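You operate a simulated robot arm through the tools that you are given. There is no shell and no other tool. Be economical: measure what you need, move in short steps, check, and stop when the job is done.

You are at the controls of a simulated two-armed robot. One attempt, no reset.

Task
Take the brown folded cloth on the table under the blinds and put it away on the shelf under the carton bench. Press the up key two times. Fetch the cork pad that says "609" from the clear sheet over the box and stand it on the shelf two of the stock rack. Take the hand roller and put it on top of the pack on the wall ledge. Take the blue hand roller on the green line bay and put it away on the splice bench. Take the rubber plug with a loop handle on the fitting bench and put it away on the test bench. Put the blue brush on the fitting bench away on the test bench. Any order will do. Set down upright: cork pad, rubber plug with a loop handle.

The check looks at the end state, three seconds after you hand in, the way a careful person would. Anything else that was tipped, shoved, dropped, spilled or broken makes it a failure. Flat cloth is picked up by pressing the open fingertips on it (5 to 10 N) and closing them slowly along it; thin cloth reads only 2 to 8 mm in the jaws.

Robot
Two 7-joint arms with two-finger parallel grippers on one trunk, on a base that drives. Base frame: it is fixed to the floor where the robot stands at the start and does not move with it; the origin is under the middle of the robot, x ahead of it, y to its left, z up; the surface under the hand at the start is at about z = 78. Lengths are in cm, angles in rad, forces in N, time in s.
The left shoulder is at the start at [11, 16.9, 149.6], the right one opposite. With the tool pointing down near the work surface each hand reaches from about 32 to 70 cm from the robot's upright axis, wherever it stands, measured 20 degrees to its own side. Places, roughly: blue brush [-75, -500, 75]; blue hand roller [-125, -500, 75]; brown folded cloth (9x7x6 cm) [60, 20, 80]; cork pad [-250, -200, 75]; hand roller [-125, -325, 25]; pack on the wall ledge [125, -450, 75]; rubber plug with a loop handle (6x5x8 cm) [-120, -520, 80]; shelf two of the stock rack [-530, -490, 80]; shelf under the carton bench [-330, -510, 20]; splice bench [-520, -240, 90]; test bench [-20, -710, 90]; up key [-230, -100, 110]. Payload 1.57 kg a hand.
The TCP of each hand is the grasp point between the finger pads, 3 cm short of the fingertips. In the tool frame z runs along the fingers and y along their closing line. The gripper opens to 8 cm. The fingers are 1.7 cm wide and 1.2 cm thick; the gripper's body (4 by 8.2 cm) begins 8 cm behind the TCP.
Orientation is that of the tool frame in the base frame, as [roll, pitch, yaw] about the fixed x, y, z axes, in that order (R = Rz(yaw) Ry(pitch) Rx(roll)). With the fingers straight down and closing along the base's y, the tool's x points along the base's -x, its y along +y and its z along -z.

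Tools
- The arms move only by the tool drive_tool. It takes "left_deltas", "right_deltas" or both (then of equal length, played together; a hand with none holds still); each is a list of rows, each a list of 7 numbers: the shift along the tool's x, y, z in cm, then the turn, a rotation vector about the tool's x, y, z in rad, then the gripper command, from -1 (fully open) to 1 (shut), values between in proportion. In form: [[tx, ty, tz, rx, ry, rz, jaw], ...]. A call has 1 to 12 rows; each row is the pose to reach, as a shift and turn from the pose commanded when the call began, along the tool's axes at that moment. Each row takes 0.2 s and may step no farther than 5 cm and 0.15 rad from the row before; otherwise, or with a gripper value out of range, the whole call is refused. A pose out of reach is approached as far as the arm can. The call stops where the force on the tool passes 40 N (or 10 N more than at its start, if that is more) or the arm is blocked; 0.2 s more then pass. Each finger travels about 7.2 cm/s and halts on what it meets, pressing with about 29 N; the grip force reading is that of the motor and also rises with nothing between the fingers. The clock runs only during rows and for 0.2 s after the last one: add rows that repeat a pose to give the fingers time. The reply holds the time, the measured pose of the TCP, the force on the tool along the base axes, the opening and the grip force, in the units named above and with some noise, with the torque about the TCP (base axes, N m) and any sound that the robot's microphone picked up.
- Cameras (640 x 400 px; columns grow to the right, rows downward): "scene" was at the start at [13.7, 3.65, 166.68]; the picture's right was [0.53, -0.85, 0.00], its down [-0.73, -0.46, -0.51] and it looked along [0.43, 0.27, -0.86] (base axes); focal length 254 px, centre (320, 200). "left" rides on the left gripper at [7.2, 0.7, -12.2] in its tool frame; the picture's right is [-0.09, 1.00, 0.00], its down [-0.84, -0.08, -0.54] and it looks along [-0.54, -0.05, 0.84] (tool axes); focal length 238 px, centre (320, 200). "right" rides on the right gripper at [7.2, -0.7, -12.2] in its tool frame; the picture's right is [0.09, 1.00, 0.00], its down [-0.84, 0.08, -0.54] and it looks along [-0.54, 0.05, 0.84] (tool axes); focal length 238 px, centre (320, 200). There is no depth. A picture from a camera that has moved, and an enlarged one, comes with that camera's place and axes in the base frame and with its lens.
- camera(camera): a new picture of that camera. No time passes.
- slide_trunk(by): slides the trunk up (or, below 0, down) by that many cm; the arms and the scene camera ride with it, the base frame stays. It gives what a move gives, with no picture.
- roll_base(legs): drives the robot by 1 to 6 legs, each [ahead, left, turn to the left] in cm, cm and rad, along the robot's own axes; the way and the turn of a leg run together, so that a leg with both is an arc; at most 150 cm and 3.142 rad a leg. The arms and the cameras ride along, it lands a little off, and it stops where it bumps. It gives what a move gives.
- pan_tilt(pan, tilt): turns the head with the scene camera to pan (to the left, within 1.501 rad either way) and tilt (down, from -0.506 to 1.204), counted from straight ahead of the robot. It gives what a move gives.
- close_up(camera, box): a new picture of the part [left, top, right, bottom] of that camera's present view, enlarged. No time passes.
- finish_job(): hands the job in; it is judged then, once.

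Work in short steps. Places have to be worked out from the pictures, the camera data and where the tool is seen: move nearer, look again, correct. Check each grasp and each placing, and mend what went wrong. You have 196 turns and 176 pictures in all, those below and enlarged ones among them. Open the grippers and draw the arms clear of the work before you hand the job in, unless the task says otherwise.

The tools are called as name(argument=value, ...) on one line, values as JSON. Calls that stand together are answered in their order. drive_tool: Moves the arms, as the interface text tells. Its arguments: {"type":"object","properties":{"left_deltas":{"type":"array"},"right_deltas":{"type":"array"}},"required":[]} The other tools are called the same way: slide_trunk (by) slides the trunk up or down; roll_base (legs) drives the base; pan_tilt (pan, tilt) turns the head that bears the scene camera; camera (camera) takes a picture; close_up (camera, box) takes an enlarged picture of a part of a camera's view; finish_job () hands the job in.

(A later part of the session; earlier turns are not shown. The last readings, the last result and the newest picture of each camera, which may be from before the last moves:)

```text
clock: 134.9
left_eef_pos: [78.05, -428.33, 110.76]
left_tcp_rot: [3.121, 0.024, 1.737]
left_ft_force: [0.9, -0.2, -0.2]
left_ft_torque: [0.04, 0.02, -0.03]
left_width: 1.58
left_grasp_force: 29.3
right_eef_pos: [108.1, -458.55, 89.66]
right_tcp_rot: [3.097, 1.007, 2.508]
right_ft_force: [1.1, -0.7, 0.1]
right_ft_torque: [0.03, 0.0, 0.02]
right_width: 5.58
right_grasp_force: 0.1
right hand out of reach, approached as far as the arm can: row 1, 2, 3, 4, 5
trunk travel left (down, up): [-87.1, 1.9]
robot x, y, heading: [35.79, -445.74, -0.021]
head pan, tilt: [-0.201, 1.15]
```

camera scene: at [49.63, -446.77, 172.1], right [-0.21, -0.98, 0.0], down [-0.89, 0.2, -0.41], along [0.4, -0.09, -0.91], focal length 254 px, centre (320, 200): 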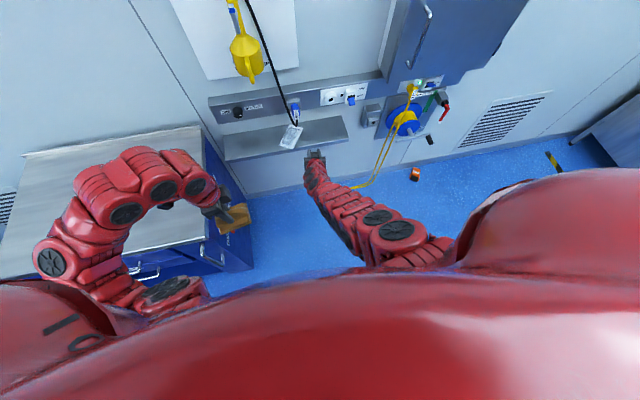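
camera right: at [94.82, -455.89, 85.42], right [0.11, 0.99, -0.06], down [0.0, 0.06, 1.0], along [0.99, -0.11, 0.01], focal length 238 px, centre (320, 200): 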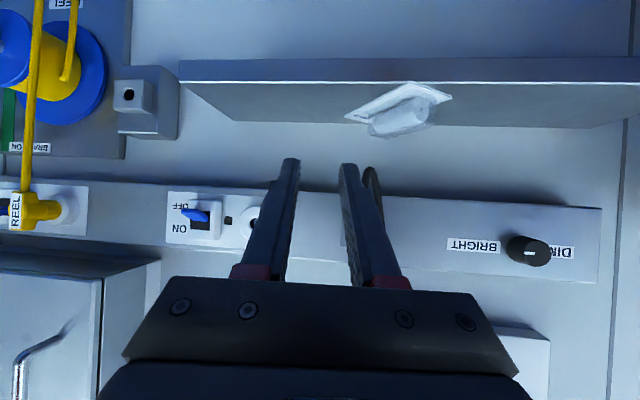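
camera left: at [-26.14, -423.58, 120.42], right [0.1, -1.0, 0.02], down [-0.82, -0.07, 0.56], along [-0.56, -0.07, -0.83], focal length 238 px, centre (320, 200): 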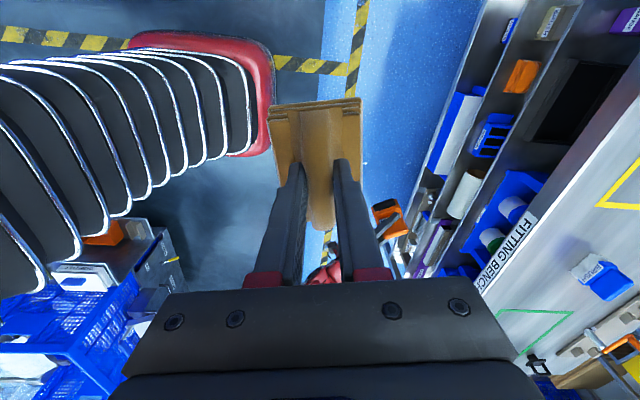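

Orientation reached. Shift base left 9 cm and the arm +7 y, −8 z.

roll_base(legs=[[0, 9, 0]])

drive_tool(right_deltas=[[3, 1.87, 0.34, 0, 0, 0, -0.5], [6, 3.74, 0.68, 0, 0, 0, -0.5], [8.97, 5.6, 1.02, 0, 0, 0, -0.5], [8.97, 5.6, 1.02, 0, 0, 0, -0.5]])

camera(camera="right")

```text
clock: 136.0
left_eef_pos: [78.16, -419.42, 110.88]
left_tcp_rot: [3.12, 0.025, 1.739]
left_ft_force: [0.3, 0.2, -1.2]
left_ft_torque: [0.0, 0.01, 0.03]
left_width: 1.58
left_grasp_force: 28.9
right_eef_pos: [108.16, -449.66, 89.7]
right_tcp_rot: [3.098, 1.006, 2.511]
right_ft_force: [-0.9, -0.1, 0.1]
right_ft_torque: [0.02, 0.0, 0.02]
right_width: 5.61
right_grasp_force: 0.1
trunk travel left (down, up): [-87.1, 1.9]
robot x, y, heading: [36.26, -436.23, -0.015]
head pan, tilt: [-0.201, 1.15]
```

```text
clock: 137.0
left_eef_pos: [78.16, -419.41, 110.89]
left_tcp_rot: [3.12, 0.028, 1.739]
left_ft_force: [0.4, 0.7, 0.0]
left_ft_torque: [0.03, 0.0, 0.01]
left_width: 1.59
left_grasp_force: 29.0
right_eef_pos: [106.62, -448.63, 88.53]
right_tcp_rot: [3.096, 1.005, 2.511]
right_ft_force: [0.0, -0.6, 0.4]
right_ft_torque: [-0.03, -0.04, 0.02]
right_width: 5.99
right_grasp_force: 0.0
right hand out of reach, approached as far as the arm can: row 1, 2, 3, 4
trunk travel left (down, up): [-87.1, 1.9]
robot x, y, heading: [35.87, -436.55, -0.015]
head pan, tilt: [-0.201, 1.15]
```

```text
86 pictures are left
camera right: at [94.59, -441.41, 88.92], right [0.52, 0.85, -0.05], down [0.02, 0.05, 1.0], along [0.86, -0.52, 0.01], focal length 238 px, centre (320, 200)
```

right: 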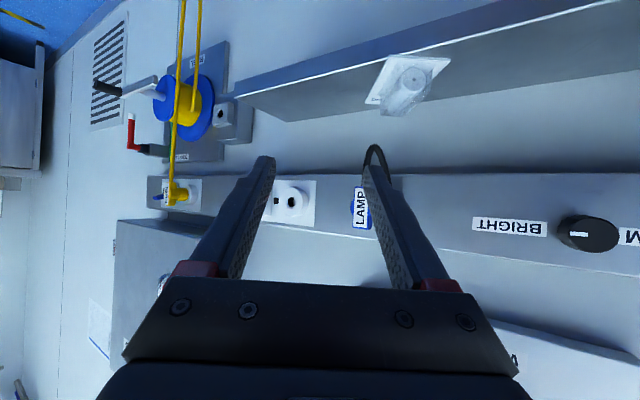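

The arm can't work in that yaw. I'll return to the good tool yaw and instead push the bubble southward with closed fingers, which should also square it up.

drive_tool(right_deltas=[[0, 0, 0, -0.093, 0.003, -0.059, 0], [0, 0, 0, -0.186, 0.005, -0.118, 0.5], [0, 0, 0, -0.279, 0.008, -0.177, 1], [0, 0, 0, -0.371, 0.01, -0.236, 1], [0, 0, 0, -0.371, 0.01, -0.236, 1]])

slide_trunk(by=-11)

```text
clock: 138.2
left_eef_pos: [78.08, -419.15, 110.74]
left_tcp_rot: [3.12, 0.028, 1.738]
left_ft_force: [0.4, 0.3, 0.2]
left_ft_torque: [0.0, -0.02, 0.02]
left_width: 1.58
left_grasp_force: 28.9
right_eef_pos: [106.57, -448.5, 88.61]
right_tcp_rot: [3.1, 1.006, 2.952]
right_ft_force: [0.0, 0.1, 0.1]
right_ft_torque: [0.02, 0.0, 0.02]
right_width: 0.02
right_grasp_force: 20.9
trunk travel left (down, up): [-87.1, 1.9]
robot x, y, heading: [36.16, -436.96, -0.016]
head pan, tilt: [-0.201, 1.15]
```

```text
clock: 139.6
left_eef_pos: [77.92, -419.35, 99.83]
left_tcp_rot: [3.12, 0.028, 1.739]
left_ft_force: [0.3, -0.9, -0.3]
left_ft_torque: [-0.05, 0.01, -0.02]
left_width: 1.6
left_grasp_force: 29.0
right_eef_pos: [106.55, -448.43, 77.64]
right_tcp_rot: [3.101, 1.007, 2.952]
right_ft_force: [0.2, -1.0, 0.4]
right_ft_torque: [-0.01, 0.02, -0.02]
right_width: 0.02
right_grasp_force: 21.1
trunk travel left (down, up): [-76.1, 12.9]
robot x, y, heading: [35.75, -436.34, -0.015]
head pan, tilt: [-0.201, 1.15]
```

Move the hand +8 y and down slightly.

drive_tool(right_deltas=[[0.7, 2.62, 0, 0, 0, 0, 1], [1.4, 5.25, 0, 0, 0, 0, 1], [2.08, 7.87, -0.07, 0, 0, 0, 1], [2.08, 7.87, -0.07, 0, 0, 0, 1]])

pan_tilt(pan=-0.1, tilt=0.8)

camera(camera="scene")

```text
clock: 140.6
left_eef_pos: [78.05, -419.33, 99.81]
left_tcp_rot: [3.12, 0.026, 1.738]
left_ft_force: [-0.4, 0.6, -0.9]
left_ft_torque: [0.02, 0.02, 0.02]
left_width: 1.57
left_grasp_force: 28.9
right_eef_pos: [106.66, -440.65, 76.1]
right_tcp_rot: [3.101, 1.006, 2.951]
right_ft_force: [0.0, 0.0, 1.2]
right_ft_torque: [0.0, 0.01, 0.0]
right_width: 0.0
right_grasp_force: 21.3
trunk travel left (down, up): [-76.1, 12.9]
robot x, y, heading: [35.81, -436.5, -0.014]
head pan, tilt: [-0.201, 1.15]
```

```text
clock: 141.5
left_eef_pos: [78.08, -419.28, 99.75]
left_tcp_rot: [3.12, 0.028, 1.738]
left_ft_force: [0.1, -0.1, 0.2]
left_ft_torque: [-0.01, 0.03, -0.02]
left_width: 1.59
left_grasp_force: 29.4
right_eef_pos: [106.58, -440.67, 76.16]
right_tcp_rot: [3.101, 1.006, 2.953]
right_ft_force: [0.3, -0.9, -0.5]
right_ft_torque: [-0.01, -0.02, 0.02]
right_width: 0.0
right_grasp_force: 21.2
trunk travel left (down, up): [-76.1, 12.9]
robot x, y, heading: [36.15, -436.44, -0.017]
head pan, tilt: [-0.099, 0.799]
```

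```text
85 pictures are left
camera scene: at [51.89, -437.49, 163.58], right [-0.11, -0.99, 0.0], down [-0.71, 0.08, -0.7], along [0.69, -0.08, -0.72], focal length 254 px, centre (320, 200)
```

scene: 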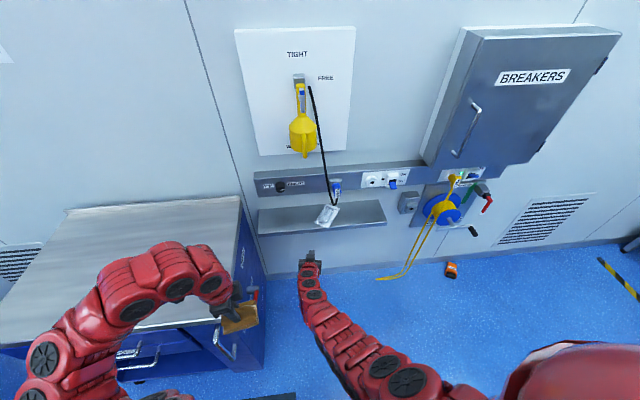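

Extend the arm 3.5 cm, then drive forward 15.5 cm to enter north of the pack.

drive_tool(right_deltas=[[-0.9, 0.3, 1.8, 0, 0, 0, 1], [-1.77, 0.59, 3.55, 0, 0, 0, 1], [-1.77, 0.59, 3.55, 0, 0, 0, 1]])

roll_base(legs=[[15.5, 0, 0]])

camera(camera="right")

```text
clock: 142.3
left_eef_pos: [78.08, -419.26, 99.76]
left_tcp_rot: [3.118, 0.03, 1.738]
left_ft_force: [-0.5, 0.4, -0.4]
left_ft_torque: [0.0, -0.03, 0.0]
left_width: 1.6
left_grasp_force: 28.9
right_eef_pos: [108.54, -440.55, 75.8]
right_tcp_rot: [3.101, 1.005, 2.953]
right_ft_force: [0.6, 0.2, 0.2]
right_ft_torque: [0.01, 0.03, 0.01]
right_width: 0.0
right_grasp_force: 21.4
right hand out of reach, approached as far as the arm can: row 2, 3
trunk travel left (down, up): [-76.1, 12.9]
robot x, y, heading: [35.74, -436.77, -0.019]
head pan, tilt: [-0.099, 0.799]
```

```text
clock: 143.7
left_eef_pos: [93.51, -419.42, 99.8]
left_tcp_rot: [3.119, 0.028, 1.741]
left_ft_force: [-0.3, -0.1, 0.4]
left_ft_torque: [-0.01, -0.02, 0.0]
left_width: 1.6
left_grasp_force: 29.1
right_eef_pos: [124.02, -440.65, 75.9]
right_tcp_rot: [3.1, 1.006, 2.954]
right_ft_force: [-0.7, 1.0, 0.4]
right_ft_torque: [-0.03, 0.03, 0.0]
right_width: 0.0
right_grasp_force: 21.4
trunk travel left (down, up): [-76.1, 12.9]
robot x, y, heading: [51.24, -436.62, -0.01]
head pan, tilt: [-0.099, 0.799]
```

```text
84 pictures are left
camera right: at [109.97, -439.31, 76.24], right [0.1, 0.99, -0.06], down [0.0, 0.06, 1.0], along [0.99, -0.1, 0.01], focal length 238 px, centre (320, 200)
```

right: 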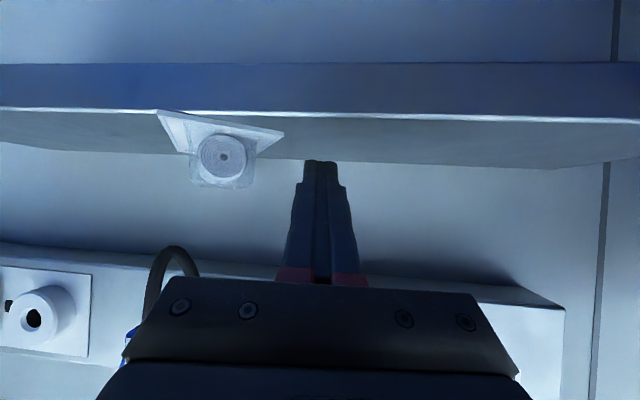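

Fingers are north of the bubble, at the right height. Push south by strafing right 8 cm.

roll_base(legs=[[0, -8, 0]])

camera(camera="right")

```text
clock: 144.7
left_eef_pos: [93.34, -427.45, 99.69]
left_tcp_rot: [3.12, 0.027, 1.739]
left_ft_force: [0.3, -0.4, -0.7]
left_ft_torque: [0.04, -0.03, -0.01]
left_width: 1.56
left_grasp_force: 29.4
right_eef_pos: [123.85, -448.51, 75.91]
right_tcp_rot: [3.102, 1.004, 2.955]
right_ft_force: [-0.5, -0.8, -0.2]
right_ft_torque: [-0.02, -0.01, 0.03]
right_width: 0.01
right_grasp_force: 21.7
trunk travel left (down, up): [-76.1, 12.9]
robot x, y, heading: [51.17, -444.82, -0.016]
head pan, tilt: [-0.099, 0.799]
```

```text
83 pictures are left
camera right: at [109.88, -447.22, 76.21], right [0.1, 0.99, -0.06], down [0.0, 0.06, 1.0], along [0.99, -0.1, 0.01], focal length 238 px, centre (320, 200)
```

right: 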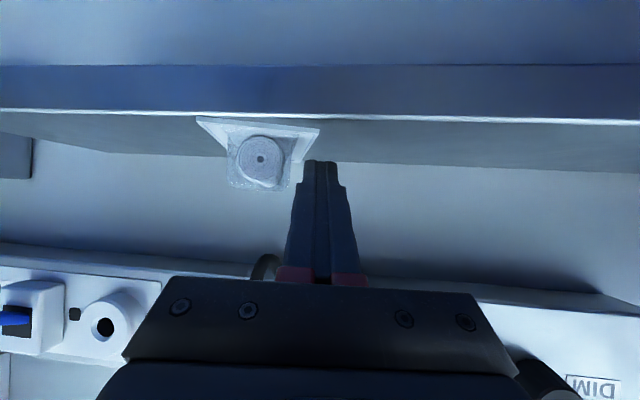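

The pack is now squared up at y≈−452.5. Enter deeper (4 cm) and push another ~4.5 cm so it moves without rotating.

roll_base(legs=[[0, 1, 0], [4, 0, 0], [0, -5.5, 0]])

camera(camera="right")

```text
clock: 146.5
left_eef_pos: [97.33, -431.83, 99.85]
left_tcp_rot: [3.119, 0.029, 1.743]
left_ft_force: [-0.4, 0.3, 0.0]
left_ft_torque: [0.0, -0.03, 0.0]
left_width: 1.58
left_grasp_force: 29.4
right_eef_pos: [127.8, -452.94, 75.87]
right_tcp_rot: [3.102, 1.006, 2.955]
right_ft_force: [0.2, 0.0, 0.5]
right_ft_torque: [-0.01, 0.01, 0.0]
right_width: 0.01
right_grasp_force: 21.1
trunk travel left (down, up): [-76.1, 12.9]
robot x, y, heading: [54.98, -449.01, -0.014]
head pan, tilt: [-0.099, 0.799]
```

```text
82 pictures are left
camera right: at [113.8, -451.62, 76.21], right [0.1, 0.99, -0.06], down [0.0, 0.06, 1.0], along [0.99, -0.1, 0.01], focal length 238 px, centre (320, 200)
```

right: 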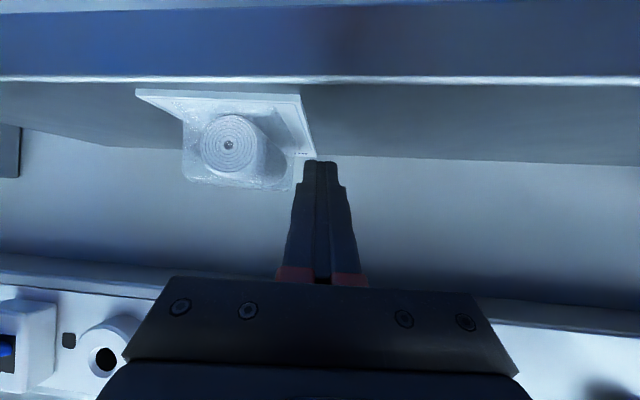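

Pack restored (centre y≈−457, aligned, bubble top ≈75.4). Back out, raise, and travel south to fetch the roller, turning to face north.

roll_base(legs=[[-32, 0, 0], [0, -145, 0], [0, 0, 1.58]])

pan_tilt(pan=-0.6, tilt=0.9)

camera(camera="scene")

```text
clock: 152.2
left_eef_pos: [67.07, -502.44, 99.75]
left_tcp_rot: [3.121, 0.022, 1.679]
left_ft_force: [-0.3, -1.0, -0.3]
left_ft_torque: [0.04, 0.03, 0.0]
left_width: 1.57
left_grasp_force: 29.4
right_eef_pos: [96.01, -525.43, 75.66]
right_tcp_rot: [3.098, 1.004, 2.89]
right_ft_force: [-1.0, -0.5, 0.0]
right_ft_torque: [0.04, 0.0, 0.05]
right_width: 0.0
right_grasp_force: 21.1
trunk travel left (down, up): [-76.1, 12.9]
robot x, y, heading: [23.8, -517.0, -0.08]
head pan, tilt: [-0.099, 0.799]
stopped in leg 2: the robot was blocked; the commanded pose is now the measured one
```

```text
clock: 153.1
left_eef_pos: [66.89, -502.16, 99.93]
left_tcp_rot: [3.119, 0.027, 1.679]
left_ft_force: [-0.5, -0.4, 1.3]
left_ft_torque: [0.0, -0.01, 0.0]
left_width: 1.57
left_grasp_force: 29.3
right_eef_pos: [95.97, -525.24, 75.91]
right_tcp_rot: [3.101, 1.006, 2.893]
right_ft_force: [0.2, -0.5, -0.1]
right_ft_torque: [-0.01, 0.0, 0.01]
right_width: 0.01
right_grasp_force: 20.8
trunk travel left (down, up): [-76.1, 12.9]
robot x, y, heading: [23.54, -516.51, -0.072]
head pan, tilt: [-0.6, 0.901]
```

```text
81 pictures are left
camera scene: at [37.55, -522.11, 162.8], right [-0.63, -0.78, 0.0], down [-0.61, 0.49, -0.62], along [0.48, -0.39, -0.78], focal length 254 px, centre (320, 200)
```

scene: 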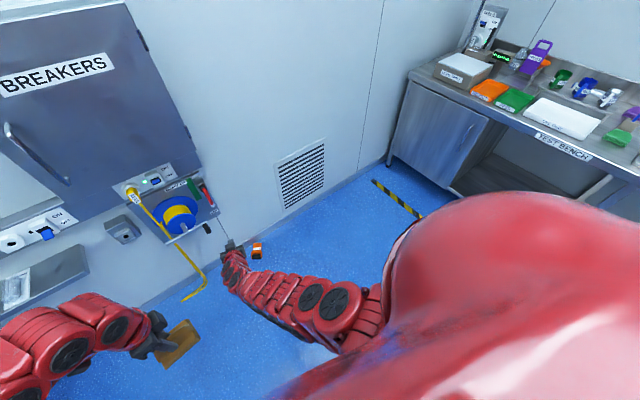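

The base touched the fitting bench's end while strafing. Move forward 14 cm away first, then continue south.

roll_base(legs=[[14, 0, 0.07], [0, -78, 0]])

pan_tilt(pan=-1.45, tilt=0.5)

camera(camera="scene")

```text
clock: 158.3
left_eef_pos: [79.25, -578.88, 99.82]
left_tcp_rot: [3.119, 0.026, 1.746]
left_ft_force: [-0.5, 1.0, 0.0]
left_ft_torque: [-0.02, -0.01, 0.04]
left_width: 1.56
left_grasp_force: 29.3
right_eef_pos: [109.71, -599.75, 75.84]
right_tcp_rot: [3.102, 1.004, 2.962]
right_ft_force: [-0.9, 1.0, -0.1]
right_ft_torque: [0.02, 0.01, 0.02]
right_width: 0.0
right_grasp_force: 20.8
trunk travel left (down, up): [-76.1, 12.9]
robot x, y, heading: [37.01, -596.3, -0.009]
head pan, tilt: [-0.6, 0.901]
```

```text
clock: 159.5
left_eef_pos: [79.2, -578.73, 99.76]
left_tcp_rot: [3.119, 0.026, 1.746]
left_ft_force: [-0.4, 0.2, 0.1]
left_ft_torque: [0.0, 0.0, 0.01]
left_width: 1.58
left_grasp_force: 29.2
right_eef_pos: [109.71, -599.84, 75.84]
right_tcp_rot: [3.103, 1.005, 2.96]
right_ft_force: [-0.3, -0.1, 0.3]
right_ft_torque: [0.05, -0.02, 0.0]
right_width: 0.04
right_grasp_force: 21.5
trunk travel left (down, up): [-76.1, 12.9]
robot x, y, heading: [37.03, -596.24, -0.01]
head pan, tilt: [-1.45, 0.499]
```

```text
80 pictures are left
camera scene: at [46.07, -605.35, 166.18], right [-0.99, -0.11, 0.0], down [-0.05, 0.48, -0.88], along [0.1, -0.87, -0.48], focal length 254 px, centre (320, 200)
```

scene: 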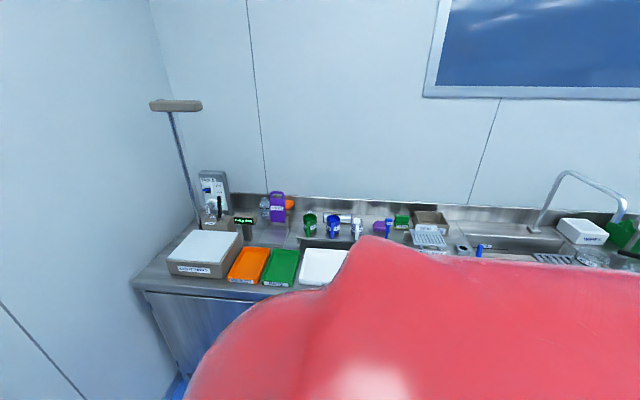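

Test bench front at y≈−672; there's room. Turn to face north and strafe east toward the roller.

roll_base(legs=[[0, 0, 1.58], [0, -50, 0]])

pan_tilt(pan=-0.5, tilt=1.1)

camera(camera="scene")

```text
clock: 166.3
left_eef_pos: [69.11, -554.23, 99.83]
left_tcp_rot: [3.12, 0.026, -2.955]
left_ft_force: [-0.2, 0.2, 0.0]
left_ft_torque: [-0.01, 0.0, -0.01]
left_width: 1.58
left_grasp_force: 28.9
right_eef_pos: [89.87, -523.63, 75.82]
right_tcp_rot: [3.101, 1.005, -1.743]
right_ft_force: [0.4, -0.4, -0.9]
right_ft_torque: [0.01, -0.01, 0.03]
right_width: 0.0
right_grasp_force: 21.6
trunk travel left (down, up): [-76.1, 12.9]
robot x, y, heading: [86.95, -596.16, 1.569]
head pan, tilt: [-1.45, 0.499]
```

```text
clock: 167.5
left_eef_pos: [69.18, -554.3, 99.81]
left_tcp_rot: [3.118, 0.027, -2.957]
left_ft_force: [-0.1, 0.1, -0.4]
left_ft_torque: [0.02, 0.02, 0.02]
left_width: 1.6
left_grasp_force: 29.1
right_eef_pos: [89.93, -523.6, 75.81]
right_tcp_rot: [3.102, 1.004, -1.743]
right_ft_force: [-0.6, 0.9, -0.2]
right_ft_torque: [0.03, 0.02, -0.03]
right_width: 0.01
right_grasp_force: 21.5
trunk travel left (down, up): [-76.1, 12.9]
robot x, y, heading: [87.14, -595.98, 1.563]
head pan, tilt: [-0.499, 1.1]
```

```text
79 pictures are left
camera scene: at [90.06, -582.57, 161.41], right [0.88, -0.48, 0.0], down [-0.43, -0.78, -0.45], along [0.22, 0.4, -0.89], focal length 254 px, centre (320, 200)
```

scene: 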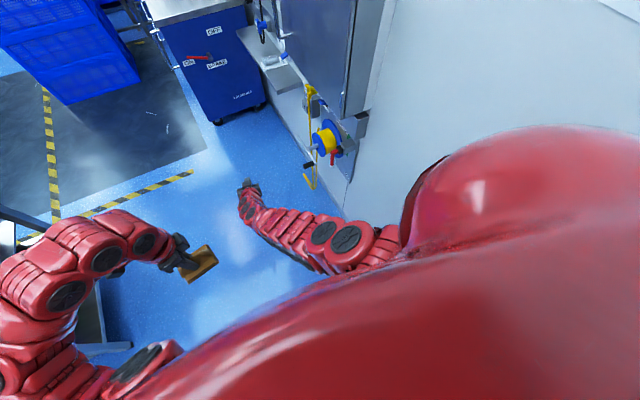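

The roller is hidden behind the shoulder from here. First untilt the right tool to vertical, drawing it back and right.

drive_tool(right_deltas=[[1.39, -2.39, -0.94, 0, 0.143, 0, 1], [2.78, -4.77, -1.89, 0, 0.287, 0, 0.5], [4.17, -7.16, -2.83, 0, 0.43, 0, 0], [5.55, -9.54, -3.77, 0, 0.574, 0, -0.5], [6.94, -11.9, -4.7, 0, 0.717, 0, -1], [8.33, -14.3, -5.66, 0, 0.86, 0, -1], [9.72, -16.7, -6.6, 0, 1.004, 0, -1], [9.72, -16.7, -6.6, 0, 1.004, 0, -1]])

drive_tool(right_deltas=[[0, 0, 0, 0, 0, -0.14, -1], [0, 0, 0, 0, 0, -0.28, -1], [0, 0, 0, 0, 0, -0.42, -1], [0, 0, 0, 0, 0, -0.56, -1], [0, 0, 0, 0, 0, -0.7, -1], [0, 0, 0, 0, 0, -0.84, -1], [0, 0, 0, 0, 0, -0.98, -1], [0, 0, 0, 0, 0, -1.12, -1], [0, 0, 0, 0, 0, -1.26, -1], [0, 0, 0, 0, 0, -1.26, -1]])

```text
clock: 169.3
left_eef_pos: [69.2, -554.39, 99.74]
left_tcp_rot: [3.118, 0.03, -2.957]
left_ft_force: [-0.4, 0.1, 0.0]
left_ft_torque: [0.0, 0.01, 0.0]
left_width: 1.59
left_grasp_force: 29.0
right_eef_pos: [104.84, -536.51, 70.75]
right_tcp_rot: [3.12, 0.001, -1.708]
right_ft_force: [1.0, -0.1, -0.3]
right_ft_torque: [0.0, 0.02, -0.01]
right_width: 7.99
right_grasp_force: 0.1
right hand out of reach, approached as far as the arm can: row 1
trunk travel left (down, up): [-76.1, 12.9]
robot x, y, heading: [87.3, -596.34, 1.568]
head pan, tilt: [-0.499, 1.1]
```

```text
clock: 171.5
left_eef_pos: [69.14, -554.33, 99.79]
left_tcp_rot: [3.119, 0.027, -2.956]
left_ft_force: [0.3, -1.0, -0.5]
left_ft_torque: [0.03, -0.01, 0.01]
left_width: 1.58
left_grasp_force: 28.7
right_eef_pos: [104.85, -536.51, 70.81]
right_tcp_rot: [3.135, 0.022, -0.447]
right_ft_force: [0.5, 0.6, -0.1]
right_ft_torque: [-0.03, -0.03, -0.01]
right_width: 8.01
right_grasp_force: 0.0
trunk travel left (down, up): [-76.1, 12.9]
robot x, y, heading: [86.84, -596.13, 1.572]
head pan, tilt: [-0.499, 1.1]
```

Wrist orientation now suits the roller handle. Strafe 9 cm east, lower the trunk, and look.

roll_base(legs=[[0, -9, 0]])

slide_trunk(by=-38)

drive_tool(right_deltas=[[3, 0, 0, 0, 0, 0, -1], [6, -1, 0, 0, 0, 0, -1], [9, -2, 0, 0, 0, 0, -1], [12, -3, 0, 0, 0, 0, -1], [12, -3, 0, 0, 0, 0, -1]])

camera(camera="right")

```text
clock: 172.6
left_eef_pos: [78.09, -554.35, 99.79]
left_tcp_rot: [3.119, 0.027, -2.958]
left_ft_force: [0.5, 0.1, -0.5]
left_ft_torque: [-0.03, -0.02, 0.02]
left_width: 1.59
left_grasp_force: 29.1
right_eef_pos: [113.72, -536.62, 70.79]
right_tcp_rot: [3.137, 0.02, -0.448]
right_ft_force: [-0.2, -0.4, -0.3]
right_ft_torque: [0.01, 0.0, -0.02]
right_width: 8.0
right_grasp_force: 0.1
trunk travel left (down, up): [-76.1, 12.9]
robot x, y, heading: [95.96, -595.87, 1.577]
head pan, tilt: [-0.499, 1.1]
```

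```text
clock: 176.3
left_eef_pos: [78.13, -554.38, 61.75]
left_tcp_rot: [3.119, 0.026, -2.958]
left_ft_force: [0.4, -0.6, -0.7]
left_ft_torque: [0.01, -0.03, 0.02]
left_width: 1.58
left_grasp_force: 28.8
right_eef_pos: [113.8, -536.61, 32.77]
right_tcp_rot: [3.136, 0.022, -0.448]
right_ft_force: [-0.1, -0.8, -0.5]
right_ft_torque: [-0.02, 0.01, 0.01]
right_width: 8.0
right_grasp_force: 0.0
trunk travel left (down, up): [-38.1, 50.9]
robot x, y, heading: [95.78, -596.38, 1.567]
head pan, tilt: [-0.499, 1.1]
```

```text
clock: 177.5
left_eef_pos: [78.17, -554.35, 61.72]
left_tcp_rot: [3.119, 0.027, -2.958]
left_ft_force: [0.6, 0.1, -0.1]
left_ft_torque: [-0.01, 0.01, -0.01]
left_width: 1.56
left_grasp_force: 29.2
right_eef_pos: [126.04, -539.09, 32.45]
right_tcp_rot: [3.138, 0.021, -0.447]
right_ft_force: [-0.9, 0.1, 0.2]
right_ft_torque: [0.01, 0.02, 0.0]
right_width: 8.0
right_grasp_force: 0.1
trunk travel left (down, up): [-38.1, 50.9]
robot x, y, heading: [95.92, -595.77, 1.568]
head pan, tilt: [-0.499, 1.1]
```

```text
78 pictures are left
camera right: at [133.11, -541.78, 44.43], right [-0.35, -0.94, 0.0], down [-0.78, 0.29, 0.56], along [-0.53, 0.19, -0.83], focal length 238 px, centre (320, 200)
```

right: 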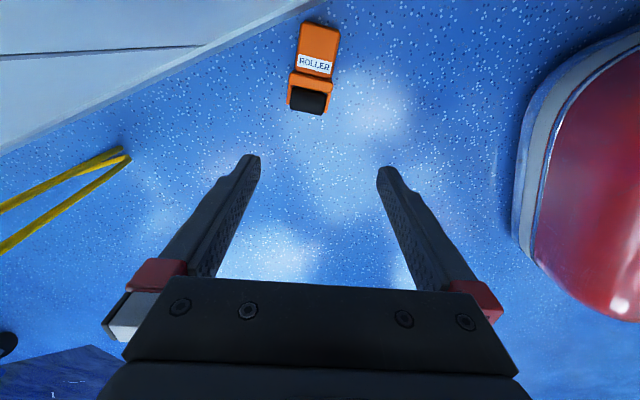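

Roller is in view: handle base ≈[129.7, −539.8], pointing at −0.545 rad. Align above it and lower the trunk 24 cm.

drive_tool(right_deltas=[[1.8, -0.47, 0, 0, 0, 0.05, -1], [3.6, -0.94, 0, 0, 0, 0.098, -1], [3.6, -0.94, 0, 0, 0, 0.098, -1]])

slide_trunk(by=-22)

camera(camera="right")

```text
clock: 178.1
left_eef_pos: [77.94, -554.32, 61.77]
left_tcp_rot: [3.121, 0.025, -2.952]
left_ft_force: [1.6, -0.4, -0.4]
left_ft_torque: [-0.01, -0.01, -0.02]
left_width: 1.57
left_grasp_force: 29.0
right_eef_pos: [127.92, -539.34, 32.36]
right_tcp_rot: [3.131, 0.036, -0.523]
right_ft_force: [-4.9, 1.5, -0.6]
right_ft_torque: [-0.15, -0.51, 0.0]
right_width: 7.99
right_grasp_force: 0.0
trunk travel left (down, up): [-38.1, 50.9]
robot x, y, heading: [96.1, -596.37, 1.575]
head pan, tilt: [-0.499, 1.1]
stopped in row 3 (right hand): the force on the tool passed its limit at 50 N (the readings are from after the stop); the commanded pose is now the measured one
```

```text
clock: 180.4
left_eef_pos: [77.95, -554.41, 39.83]
left_tcp_rot: [3.121, 0.029, -2.953]
left_ft_force: [-0.9, 0.7, -0.3]
left_ft_torque: [-0.02, 0.01, -0.03]
left_width: 1.6
left_grasp_force: 28.9
right_eef_pos: [128.0, -539.18, 10.53]
right_tcp_rot: [3.132, 0.036, -0.523]
right_ft_force: [-17.2, 2.9, 5.4]
right_ft_torque: [-0.5, -3.0, -0.25]
right_width: 7.98
right_grasp_force: 0.1
trunk travel left (down, up): [-16.1, 72.9]
robot x, y, heading: [96.09, -596.28, 1.573]
head pan, tilt: [-0.499, 1.1]
```

```text
77 pictures are left
camera right: at [134.98, -542.51, 22.29], right [-0.42, -0.91, 0.01], down [-0.74, 0.35, 0.57], along [-0.52, 0.23, -0.82], focal length 238 px, centre (320, 200)
```

right: 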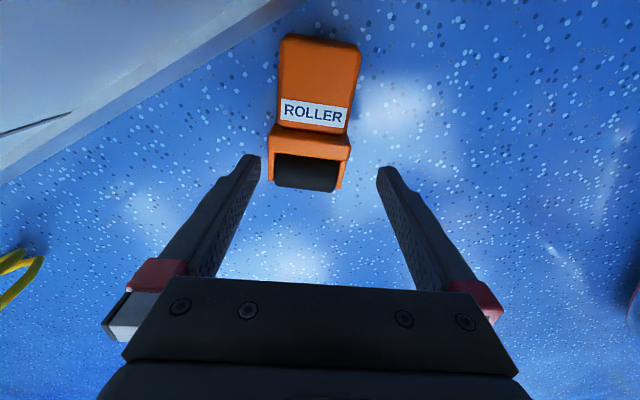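

The hand camera touches the wall at this spot. I'll instead straddle the frame (7 cm wide) near [127, −537.8], to pull the roller away from the wall first.

drive_tool(right_deltas=[[-1.57, -0.71, 0, 0, -0.03, 0.02, -1], [-1.57, -0.71, 0, 0, -0.03, 0.02, -1]])

slide_trunk(by=-4)

camera(camera="right")

```text
clock: 181.0
left_eef_pos: [78.03, -554.42, 39.79]
left_tcp_rot: [3.12, 0.026, -2.953]
left_ft_force: [0.7, -0.3, -0.3]
left_ft_torque: [0.0, 0.0, 0.02]
left_width: 1.59
left_grasp_force: 29.1
right_eef_pos: [127.03, -538.03, 10.42]
right_tcp_rot: [3.128, 0.063, -0.546]
right_ft_force: [-0.2, -0.1, 0.2]
right_ft_torque: [0.03, 0.0, 0.01]
right_width: 7.97
right_grasp_force: 0.0
trunk travel left (down, up): [-16.1, 72.9]
robot x, y, heading: [96.32, -596.05, 1.573]
head pan, tilt: [-0.499, 1.1]
```

```text
clock: 181.8
left_eef_pos: [77.95, -554.43, 35.76]
left_tcp_rot: [3.12, 0.026, -2.953]
left_ft_force: [-0.4, -0.2, 0.4]
left_ft_torque: [-0.04, 0.0, 0.01]
left_width: 1.6
left_grasp_force: 29.1
right_eef_pos: [126.99, -537.95, 6.43]
right_tcp_rot: [3.128, 0.067, -0.545]
right_ft_force: [-1.0, -0.3, 0.1]
right_ft_torque: [0.02, 0.04, -0.03]
right_width: 8.0
right_grasp_force: 0.1
trunk travel left (down, up): [-12.1, 76.9]
robot x, y, heading: [96.1, -596.19, 1.575]
head pan, tilt: [-0.499, 1.1]
```

```text
76 pictures are left
camera right: at [134.29, -541.44, 18.1], right [-0.44, -0.9, 0.01], down [-0.72, 0.35, 0.6], along [-0.54, 0.26, -0.8], focal length 238 px, centre (320, 200)
```

right: 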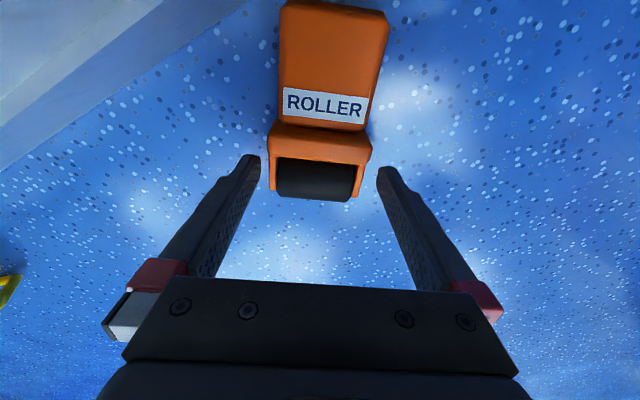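

The frame sits between the open fingers. Lower 2.5 cm and close.

slide_trunk(by=-2.4)

drive_tool(right_deltas=[[0, 0, 0, 0, 0, 0, -0.7], [0, 0, 0, 0, 0, 0, -0.4], [0, 0, 0, 0, 0, 0, 0], [0, 0, 0, 0, 0, 0, 1], [0, 0, 0, 0, 0, 0, 1], [0, 0, 0, 0, 0, 0, 1]])

camera(camera="right")

```text
clock: 182.6
left_eef_pos: [77.9, -554.54, 33.34]
left_tcp_rot: [3.118, 0.026, -2.952]
left_ft_force: [0.5, -0.1, -0.6]
left_ft_torque: [-0.04, 0.0, -0.01]
left_width: 1.58
left_grasp_force: 29.3
right_eef_pos: [126.95, -537.76, 4.04]
right_tcp_rot: [3.13, 0.064, -0.545]
right_ft_force: [-0.8, 0.0, 0.0]
right_ft_torque: [-0.03, 0.02, 0.0]
right_width: 8.0
right_grasp_force: 0.0
trunk travel left (down, up): [-9.7, 79.3]
robot x, y, heading: [95.76, -596.07, 1.572]
head pan, tilt: [-0.499, 1.1]
```

```text
clock: 183.9
left_eef_pos: [77.84, -554.38, 33.32]
left_tcp_rot: [3.119, 0.027, -2.953]
left_ft_force: [-0.2, -0.5, -0.1]
left_ft_torque: [-0.01, 0.03, -0.02]
left_width: 1.62
left_grasp_force: 29.0
right_eef_pos: [126.97, -537.94, 4.04]
right_tcp_rot: [3.129, 0.065, -0.546]
right_ft_force: [0.4, 2.0, 1.0]
right_ft_torque: [0.12, -0.06, 0.03]
right_width: 6.96
right_grasp_force: 28.8
trunk travel left (down, up): [-9.7, 79.3]
robot x, y, heading: [96.08, -596.46, 1.574]
head pan, tilt: [-0.499, 1.1]
```

```text
75 pictures are left
camera right: at [134.29, -541.43, 15.71], right [-0.44, -0.9, 0.01], down [-0.72, 0.35, 0.6], along [-0.54, 0.26, -0.8], focal length 238 px, centre (320, 200)
```

right: 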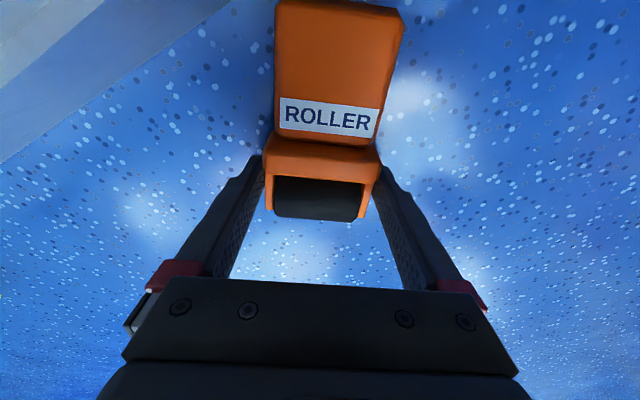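

Gripped across the frame at 6.96 cm. Lift 2 cm, strafe 18 cm away from the wall, and set it down again to regrip by the handle.

slide_trunk(by=2)

roll_base(legs=[[0, 18, 0]])

slide_trunk(by=-1.9)

drive_tool(right_deltas=[[0, 0, 0, 0, 0, 0, 0.2], [0, 0, 0, 0, 0, 0, -0.5], [0, 0, 0, 0, 0, 0, -0.9], [0, 0, 0, 0, 0, 0, -1], [0, 0, 0, 0, 0, 0, -1]])

slide_trunk(by=4)

camera(camera="right")

```text
clock: 184.6
left_eef_pos: [77.94, -554.43, 35.4]
left_tcp_rot: [3.12, 0.025, -2.955]
left_ft_force: [0.3, -0.3, -1.0]
left_ft_torque: [0.02, -0.03, -0.02]
left_width: 1.59
left_grasp_force: 28.9
right_eef_pos: [126.89, -537.88, 6.03]
right_tcp_rot: [3.129, 0.063, -0.545]
right_ft_force: [-0.3, 0.8, -1.7]
right_ft_torque: [0.07, 0.04, 0.0]
right_width: 6.94
right_grasp_force: 29.2
trunk travel left (down, up): [-11.7, 77.3]
robot x, y, heading: [95.96, -596.67, 1.575]
head pan, tilt: [-0.499, 1.1]
```

```text
clock: 186.1
left_eef_pos: [59.86, -554.54, 35.31]
left_tcp_rot: [3.121, 0.026, -2.951]
left_ft_force: [0.7, -0.2, 0.0]
left_ft_torque: [0.01, 0.01, 0.01]
left_width: 1.58
left_grasp_force: 28.8
right_eef_pos: [108.88, -537.94, 6.02]
right_tcp_rot: [3.129, 0.063, -0.542]
right_ft_force: [-0.1, -0.5, -1.0]
right_ft_torque: [0.0, 0.03, 0.01]
right_width: 6.97
right_grasp_force: 29.1
trunk travel left (down, up): [-11.7, 77.3]
robot x, y, heading: [78.1, -596.28, 1.576]
head pan, tilt: [-0.499, 1.1]
```

```text
clock: 186.8
left_eef_pos: [59.77, -554.46, 33.51]
left_tcp_rot: [3.12, 0.027, -2.953]
left_ft_force: [0.8, 0.3, -1.7]
left_ft_torque: [0.02, 0.01, 0.05]
left_width: 1.59
left_grasp_force: 29.2
right_eef_pos: [108.86, -537.91, 4.17]
right_tcp_rot: [3.128, 0.065, -0.545]
right_ft_force: [0.4, 0.6, -2.2]
right_ft_torque: [0.04, 0.04, 0.01]
right_width: 6.96
right_grasp_force: 28.6
trunk travel left (down, up): [-9.8, 79.2]
robot x, y, heading: [77.76, -596.08, 1.577]
head pan, tilt: [-0.499, 1.1]
```

```text
clock: 188.0
left_eef_pos: [59.88, -554.43, 33.41]
left_tcp_rot: [3.118, 0.026, -2.952]
left_ft_force: [-0.9, -0.9, 0.3]
left_ft_torque: [0.03, -0.01, -0.04]
left_width: 1.6
left_grasp_force: 29.3
right_eef_pos: [108.94, -537.92, 4.28]
right_tcp_rot: [3.129, 0.066, -0.544]
right_ft_force: [0.4, -0.2, 0.2]
right_ft_torque: [-0.02, 0.0, 0.02]
right_width: 7.97
right_grasp_force: 0.0
trunk travel left (down, up): [-9.8, 79.2]
robot x, y, heading: [78.15, -596.15, 1.577]
head pan, tilt: [-0.499, 1.1]
```

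```text
clock: 188.8
left_eef_pos: [59.86, -554.45, 37.5]
left_tcp_rot: [3.12, 0.026, -2.951]
left_ft_force: [-0.2, 0.6, -0.4]
left_ft_torque: [0.05, 0.02, -0.01]
left_width: 1.6
left_grasp_force: 28.8
right_eef_pos: [108.97, -537.9, 8.16]
right_tcp_rot: [3.129, 0.062, -0.541]
right_ft_force: [-0.3, -0.2, 0.8]
right_ft_torque: [0.01, 0.01, -0.01]
right_width: 7.98
right_grasp_force: 0.1
trunk travel left (down, up): [-13.8, 75.2]
robot x, y, heading: [78.08, -596.22, 1.574]
head pan, tilt: [-0.499, 1.1]
```

```text
74 pictures are left
camera right: at [116.23, -541.47, 19.77], right [-0.43, -0.9, 0.01], down [-0.72, 0.35, 0.6], along [-0.54, 0.25, -0.8], focal length 238 px, centre (320, 200)
```

right: 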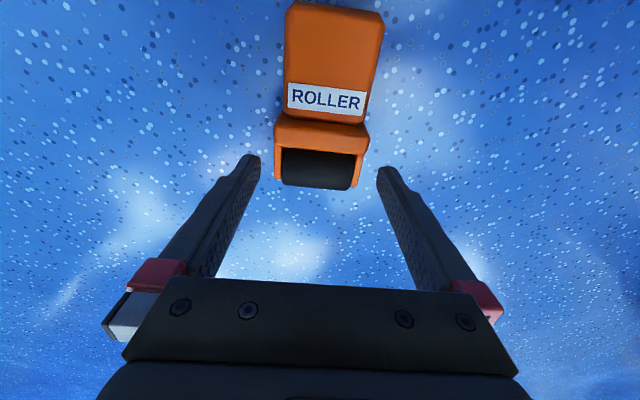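

Now shift 5 cm along the handle, untilt slightly, lower and grip the handle.

drive_tool(right_deltas=[[2.5, 0, 0, 0, 0.03, 0, -1], [5, 0, 0, 0, 0.06, 0, -1], [5, 0, 0, 0, 0.06, 0, -1]])

slide_trunk(by=-4.2)

drive_tool(right_deltas=[[0, 0, 0, 0, 0, 0, -0.7], [0, 0, 0, 0, 0, 0, -0.4], [0, 0, 0, 0, 0, 0, 0], [0, 0, 0, 0, 0, 0, 1], [0, 0, 0, 0, 0, 0, 1], [0, 0, 0, 0, 0, 0, 1]])

slide_trunk(by=8)

camera(camera="right")

```text
clock: 189.6
left_eef_pos: [59.88, -554.63, 37.51]
left_tcp_rot: [3.121, 0.028, -2.95]
left_ft_force: [0.4, 0.6, -1.1]
left_ft_torque: [-0.03, 0.0, 0.03]
left_width: 1.58
left_grasp_force: 29.1
right_eef_pos: [113.33, -540.57, 7.83]
right_tcp_rot: [3.129, 0.004, -0.541]
right_ft_force: [-0.4, 0.4, 0.3]
right_ft_torque: [0.01, -0.04, 0.03]
right_width: 8.01
right_grasp_force: 0.1
trunk travel left (down, up): [-13.8, 75.2]
robot x, y, heading: [77.93, -596.4, 1.578]
head pan, tilt: [-0.499, 1.1]
```

```text
clock: 190.5
left_eef_pos: [59.94, -554.5, 33.26]
left_tcp_rot: [3.119, 0.026, -2.952]
left_ft_force: [-0.1, -0.2, -0.9]
left_ft_torque: [0.01, 0.01, 0.01]
left_width: 1.58
left_grasp_force: 29.2
right_eef_pos: [113.27, -540.46, 3.62]
right_tcp_rot: [3.129, 0.004, -0.544]
right_ft_force: [0.8, -0.6, 0.0]
right_ft_torque: [0.02, 0.01, 0.03]
right_width: 8.01
right_grasp_force: 0.0
trunk travel left (down, up): [-9.6, 79.4]
robot x, y, heading: [77.97, -596.93, 1.573]
head pan, tilt: [-0.499, 1.1]
```

```text
clock: 191.9
left_eef_pos: [59.95, -554.44, 33.27]
left_tcp_rot: [3.12, 0.026, -2.951]
left_ft_force: [-1.1, 0.4, -0.5]
left_ft_torque: [0.0, -0.01, 0.01]
left_width: 1.59
left_grasp_force: 29.3
right_eef_pos: [113.14, -540.62, 3.58]
right_tcp_rot: [3.129, 0.005, -0.542]
right_ft_force: [0.8, 0.1, 0.2]
right_ft_torque: [0.0, -0.08, -0.03]
right_width: 5.93
right_grasp_force: 29.5
trunk travel left (down, up): [-9.6, 79.4]
robot x, y, heading: [77.78, -596.23, 1.577]
head pan, tilt: [-0.499, 1.1]
```

```text
clock: 193.0
left_eef_pos: [59.95, -554.42, 41.26]
left_tcp_rot: [3.121, 0.025, -2.952]
left_ft_force: [-0.1, 0.8, 0.3]
left_ft_torque: [0.01, -0.02, -0.02]
left_width: 1.59
left_grasp_force: 28.4
right_eef_pos: [113.29, -540.45, 11.65]
right_tcp_rot: [3.129, 0.002, -0.545]
right_ft_force: [0.3, -0.7, -2.2]
right_ft_torque: [-0.01, -0.03, -0.03]
right_width: 5.95
right_grasp_force: 28.6
trunk travel left (down, up): [-17.6, 71.4]
robot x, y, heading: [78.1, -596.45, 1.577]
head pan, tilt: [-0.499, 1.1]
```

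```text
73 pictures are left
camera right: at [119.96, -543.67, 23.68], right [-0.43, -0.9, 0.01], down [-0.75, 0.37, 0.55], along [-0.5, 0.23, -0.84], focal length 238 px, centre (320, 200)
```

right: 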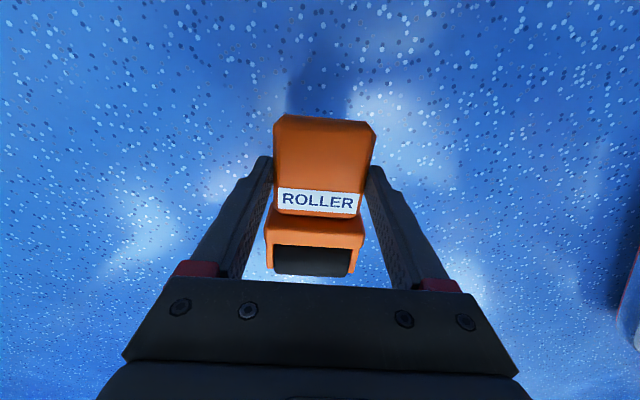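

Held by the handle, flat. Raise the trunk, go back west, turn east, and strafe north to the ledge.

slide_trunk(by=40)

slide_trunk(by=31)

roll_base(legs=[[0, 42, 0], [0, 0, -1.577], [0, 146, 0]])

```text
clock: 196.9
left_eef_pos: [59.79, -554.43, 81.28]
left_tcp_rot: [3.121, 0.025, -2.951]
left_ft_force: [-0.4, 0.7, 0.3]
left_ft_torque: [0.02, 0.02, 0.01]
left_width: 1.58
left_grasp_force: 29.2
right_eef_pos: [113.23, -540.43, 51.48]
right_tcp_rot: [3.129, 0.005, -0.543]
right_ft_force: [0.2, 0.2, -2.1]
right_ft_torque: [-0.05, -0.01, -0.02]
right_width: 5.97
right_grasp_force: 28.7
trunk travel left (down, up): [-57.6, 31.4]
robot x, y, heading: [77.98, -596.1, 1.577]
head pan, tilt: [-0.499, 1.1]
```

```text
clock: 199.9
left_eef_pos: [59.89, -554.47, 112.29]
left_tcp_rot: [3.121, 0.026, -2.952]
left_ft_force: [0.3, -0.1, -0.3]
left_ft_torque: [0.0, 0.02, 0.0]
left_width: 1.55
left_grasp_force: 28.5
right_eef_pos: [113.31, -540.45, 82.5]
right_tcp_rot: [3.129, 0.004, -0.544]
right_ft_force: [-0.2, -0.4, -1.9]
right_ft_torque: [0.0, -0.04, -0.02]
right_width: 5.95
right_grasp_force: 29.1
trunk travel left (down, up): [-88.6, 0.4]
robot x, y, heading: [78.35, -596.45, 1.574]
head pan, tilt: [-0.499, 1.1]
```

```text
clock: 213.2
left_eef_pos: [77.35, -433.14, 112.17]
left_tcp_rot: [3.12, 0.027, 1.763]
left_ft_force: [0.3, 0.4, 0.5]
left_ft_torque: [0.02, 0.01, -0.01]
left_width: 1.61
left_grasp_force: 29.1
right_eef_pos: [91.43, -486.43, 82.46]
right_tcp_rot: [3.127, 0.005, -2.11]
right_ft_force: [-0.3, 0.2, -1.2]
right_ft_torque: [-0.05, 0.01, -0.01]
right_width: 5.97
right_grasp_force: 28.8
trunk travel left (down, up): [-88.6, 0.4]
robot x, y, heading: [35.78, -451.52, 0.007]
head pan, tilt: [-0.499, 1.1]
```

Rotate the wrist to point the handle west and bring the hand to [97, −464, 88].

drive_tool(right_deltas=[[-2.75, 0.77, -0.75, 0, 0, 0.129, 1], [-5.5, 1.54, -1.5, 0, 0, 0.258, 1], [-8.25, 2.3, -2.25, 0, 0, 0.386, 1], [-11, 3.08, -3, 0, 0, 0.515, 1], [-13.7, 3.85, -3.75, 0, 0, 0.644, 1], [-16.5, 4.62, -4.5, 0, 0, 0.773, 1], [-19.2, 5.4, -5.25, 0, 0, 0.9, 1], [-21.96, 6.16, -6, 0, 0, 1.03, 1], [-21.96, 6.16, -6, 0, 0, 1.03, 1]])

camera(camera="right")

```text
clock: 215.2
left_eef_pos: [77.31, -433.06, 112.24]
left_tcp_rot: [3.121, 0.026, 1.764]
left_ft_force: [0.1, 0.9, -1.2]
left_ft_torque: [0.0, 0.0, 0.0]
left_width: 1.59
left_grasp_force: 29.4
right_eef_pos: [97.38, -464.45, 88.92]
right_tcp_rot: [3.132, -0.01, 3.141]
right_ft_force: [-0.4, -0.4, -1.8]
right_ft_torque: [0.0, 0.06, -0.02]
right_width: 5.95
right_grasp_force: 28.7
trunk travel left (down, up): [-88.6, 0.4]
robot x, y, heading: [35.06, -451.19, 0.01]
head pan, tilt: [-0.499, 1.1]
```

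```text
72 pictures are left
camera right: at [90.47, -465.33, 101.01], right [-0.09, 1.0, 0.01], down [0.84, 0.07, 0.54], along [0.53, 0.06, -0.84], focal length 238 px, centre (320, 200)
```

right: 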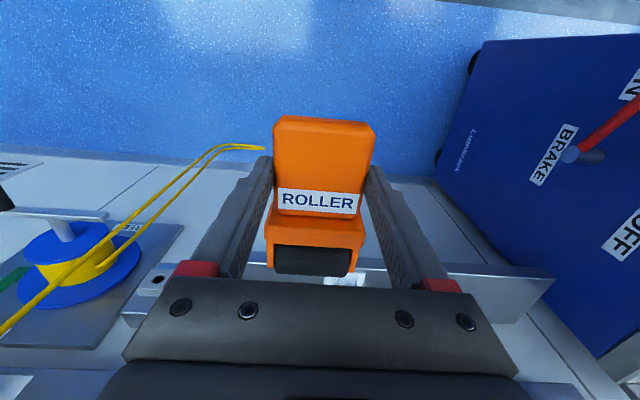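

Arm: extend 6.7 cm forward and +5 y; trunk down 8 cm to the entry height.

drive_tool(right_deltas=[[-2.3, 1.7, 0, 0, 0, 0, 1], [-4.6, 3.4, 0, 0, 0, 0, 1], [-6.7, 5, 0, 0, 0, 0, 1], [-6.7, 5, 0, 0, 0, 0, 1]])

slide_trunk(by=-8)

roll_base(legs=[[11, 2.0, 0]])

pan_tilt(pan=-0.15, tilt=0.8)

close_up(camera="scene", box=[240, 180, 400, 280])

```text
clock: 216.2
left_eef_pos: [77.35, -433.04, 112.15]
left_tcp_rot: [3.121, 0.027, 1.762]
left_ft_force: [0.1, -0.4, -0.1]
left_ft_torque: [-0.02, -0.02, -0.01]
left_width: 1.58
left_grasp_force: 29.2
right_eef_pos: [99.97, -462.19, 89.16]
right_tcp_rot: [3.133, -0.011, -3.141]
right_ft_force: [-0.1, 0.3, -1.3]
right_ft_torque: [-0.01, 0.07, -0.01]
right_width: 5.95
right_grasp_force: 29.3
right hand out of reach, approached as far as the arm can: row 2, 3, 4
trunk travel left (down, up): [-88.6, 0.4]
robot x, y, heading: [35.35, -451.12, 0.004]
head pan, tilt: [-0.499, 1.1]
```

```text
clock: 217.4
left_eef_pos: [77.36, -433.08, 104.36]
left_tcp_rot: [3.122, 0.026, 1.762]
left_ft_force: [0.1, -0.5, -0.6]
left_ft_torque: [0.0, 0.0, 0.02]
left_width: 1.58
left_grasp_force: 29.1
right_eef_pos: [99.91, -462.25, 81.13]
right_tcp_rot: [3.133, -0.009, -3.14]
right_ft_force: [0.0, 0.4, -1.4]
right_ft_torque: [-0.02, 0.05, 0.02]
right_width: 5.94
right_grasp_force: 29.4
trunk travel left (down, up): [-80.6, 8.4]
robot x, y, heading: [35.54, -451.19, 0.008]
head pan, tilt: [-0.499, 1.1]
```

```text
clock: 218.6
left_eef_pos: [88.23, -431.1, 104.28]
left_tcp_rot: [3.12, 0.026, 1.762]
left_ft_force: [0.2, -0.5, -0.6]
left_ft_torque: [0.01, 0.03, 0.0]
left_width: 1.61
left_grasp_force: 29.1
right_eef_pos: [110.93, -460.22, 81.23]
right_tcp_rot: [3.133, -0.009, -3.14]
right_ft_force: [0.2, -0.2, -2.3]
right_ft_torque: [-0.01, 0.04, 0.0]
right_width: 5.97
right_grasp_force: 29.2
trunk travel left (down, up): [-80.6, 8.4]
robot x, y, heading: [46.59, -449.29, 0.01]
head pan, tilt: [-0.499, 1.1]
```

```text
clock: 219.4
left_eef_pos: [88.25, -431.0, 104.35]
left_tcp_rot: [3.123, 0.026, 1.765]
left_ft_force: [-0.6, 0.3, 0.2]
left_ft_torque: [-0.05, 0.0, 0.03]
left_width: 1.59
left_grasp_force: 28.8
right_eef_pos: [111.04, -460.06, 81.27]
right_tcp_rot: [3.134, -0.008, -3.14]
right_ft_force: [0.7, 0.4, -1.5]
right_ft_torque: [0.0, 0.07, 0.03]
right_width: 5.95
right_grasp_force: 29.1
trunk travel left (down, up): [-80.6, 8.4]
robot x, y, heading: [46.55, -449.1, 0.007]
head pan, tilt: [-0.15, 0.799]
```

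```text
4.00 times, centred on (320, 230) of scene
camera zoom: at [62.5, -450.27, 168.08], right [-0.14, -0.99, 0.0], down [-0.71, 0.1, -0.7], along [0.69, -0.1, -0.72], focal length 1014 px, centre (320, 80)
```

zoom: 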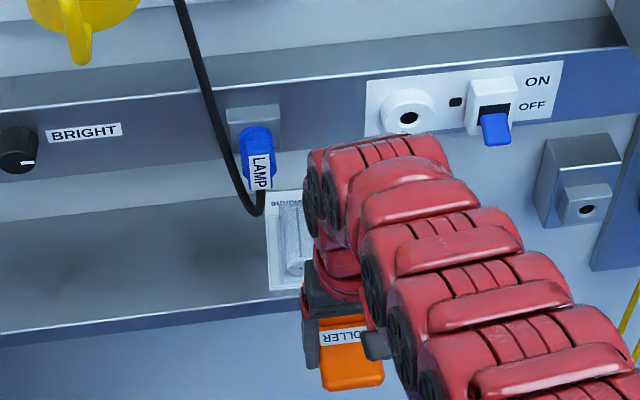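

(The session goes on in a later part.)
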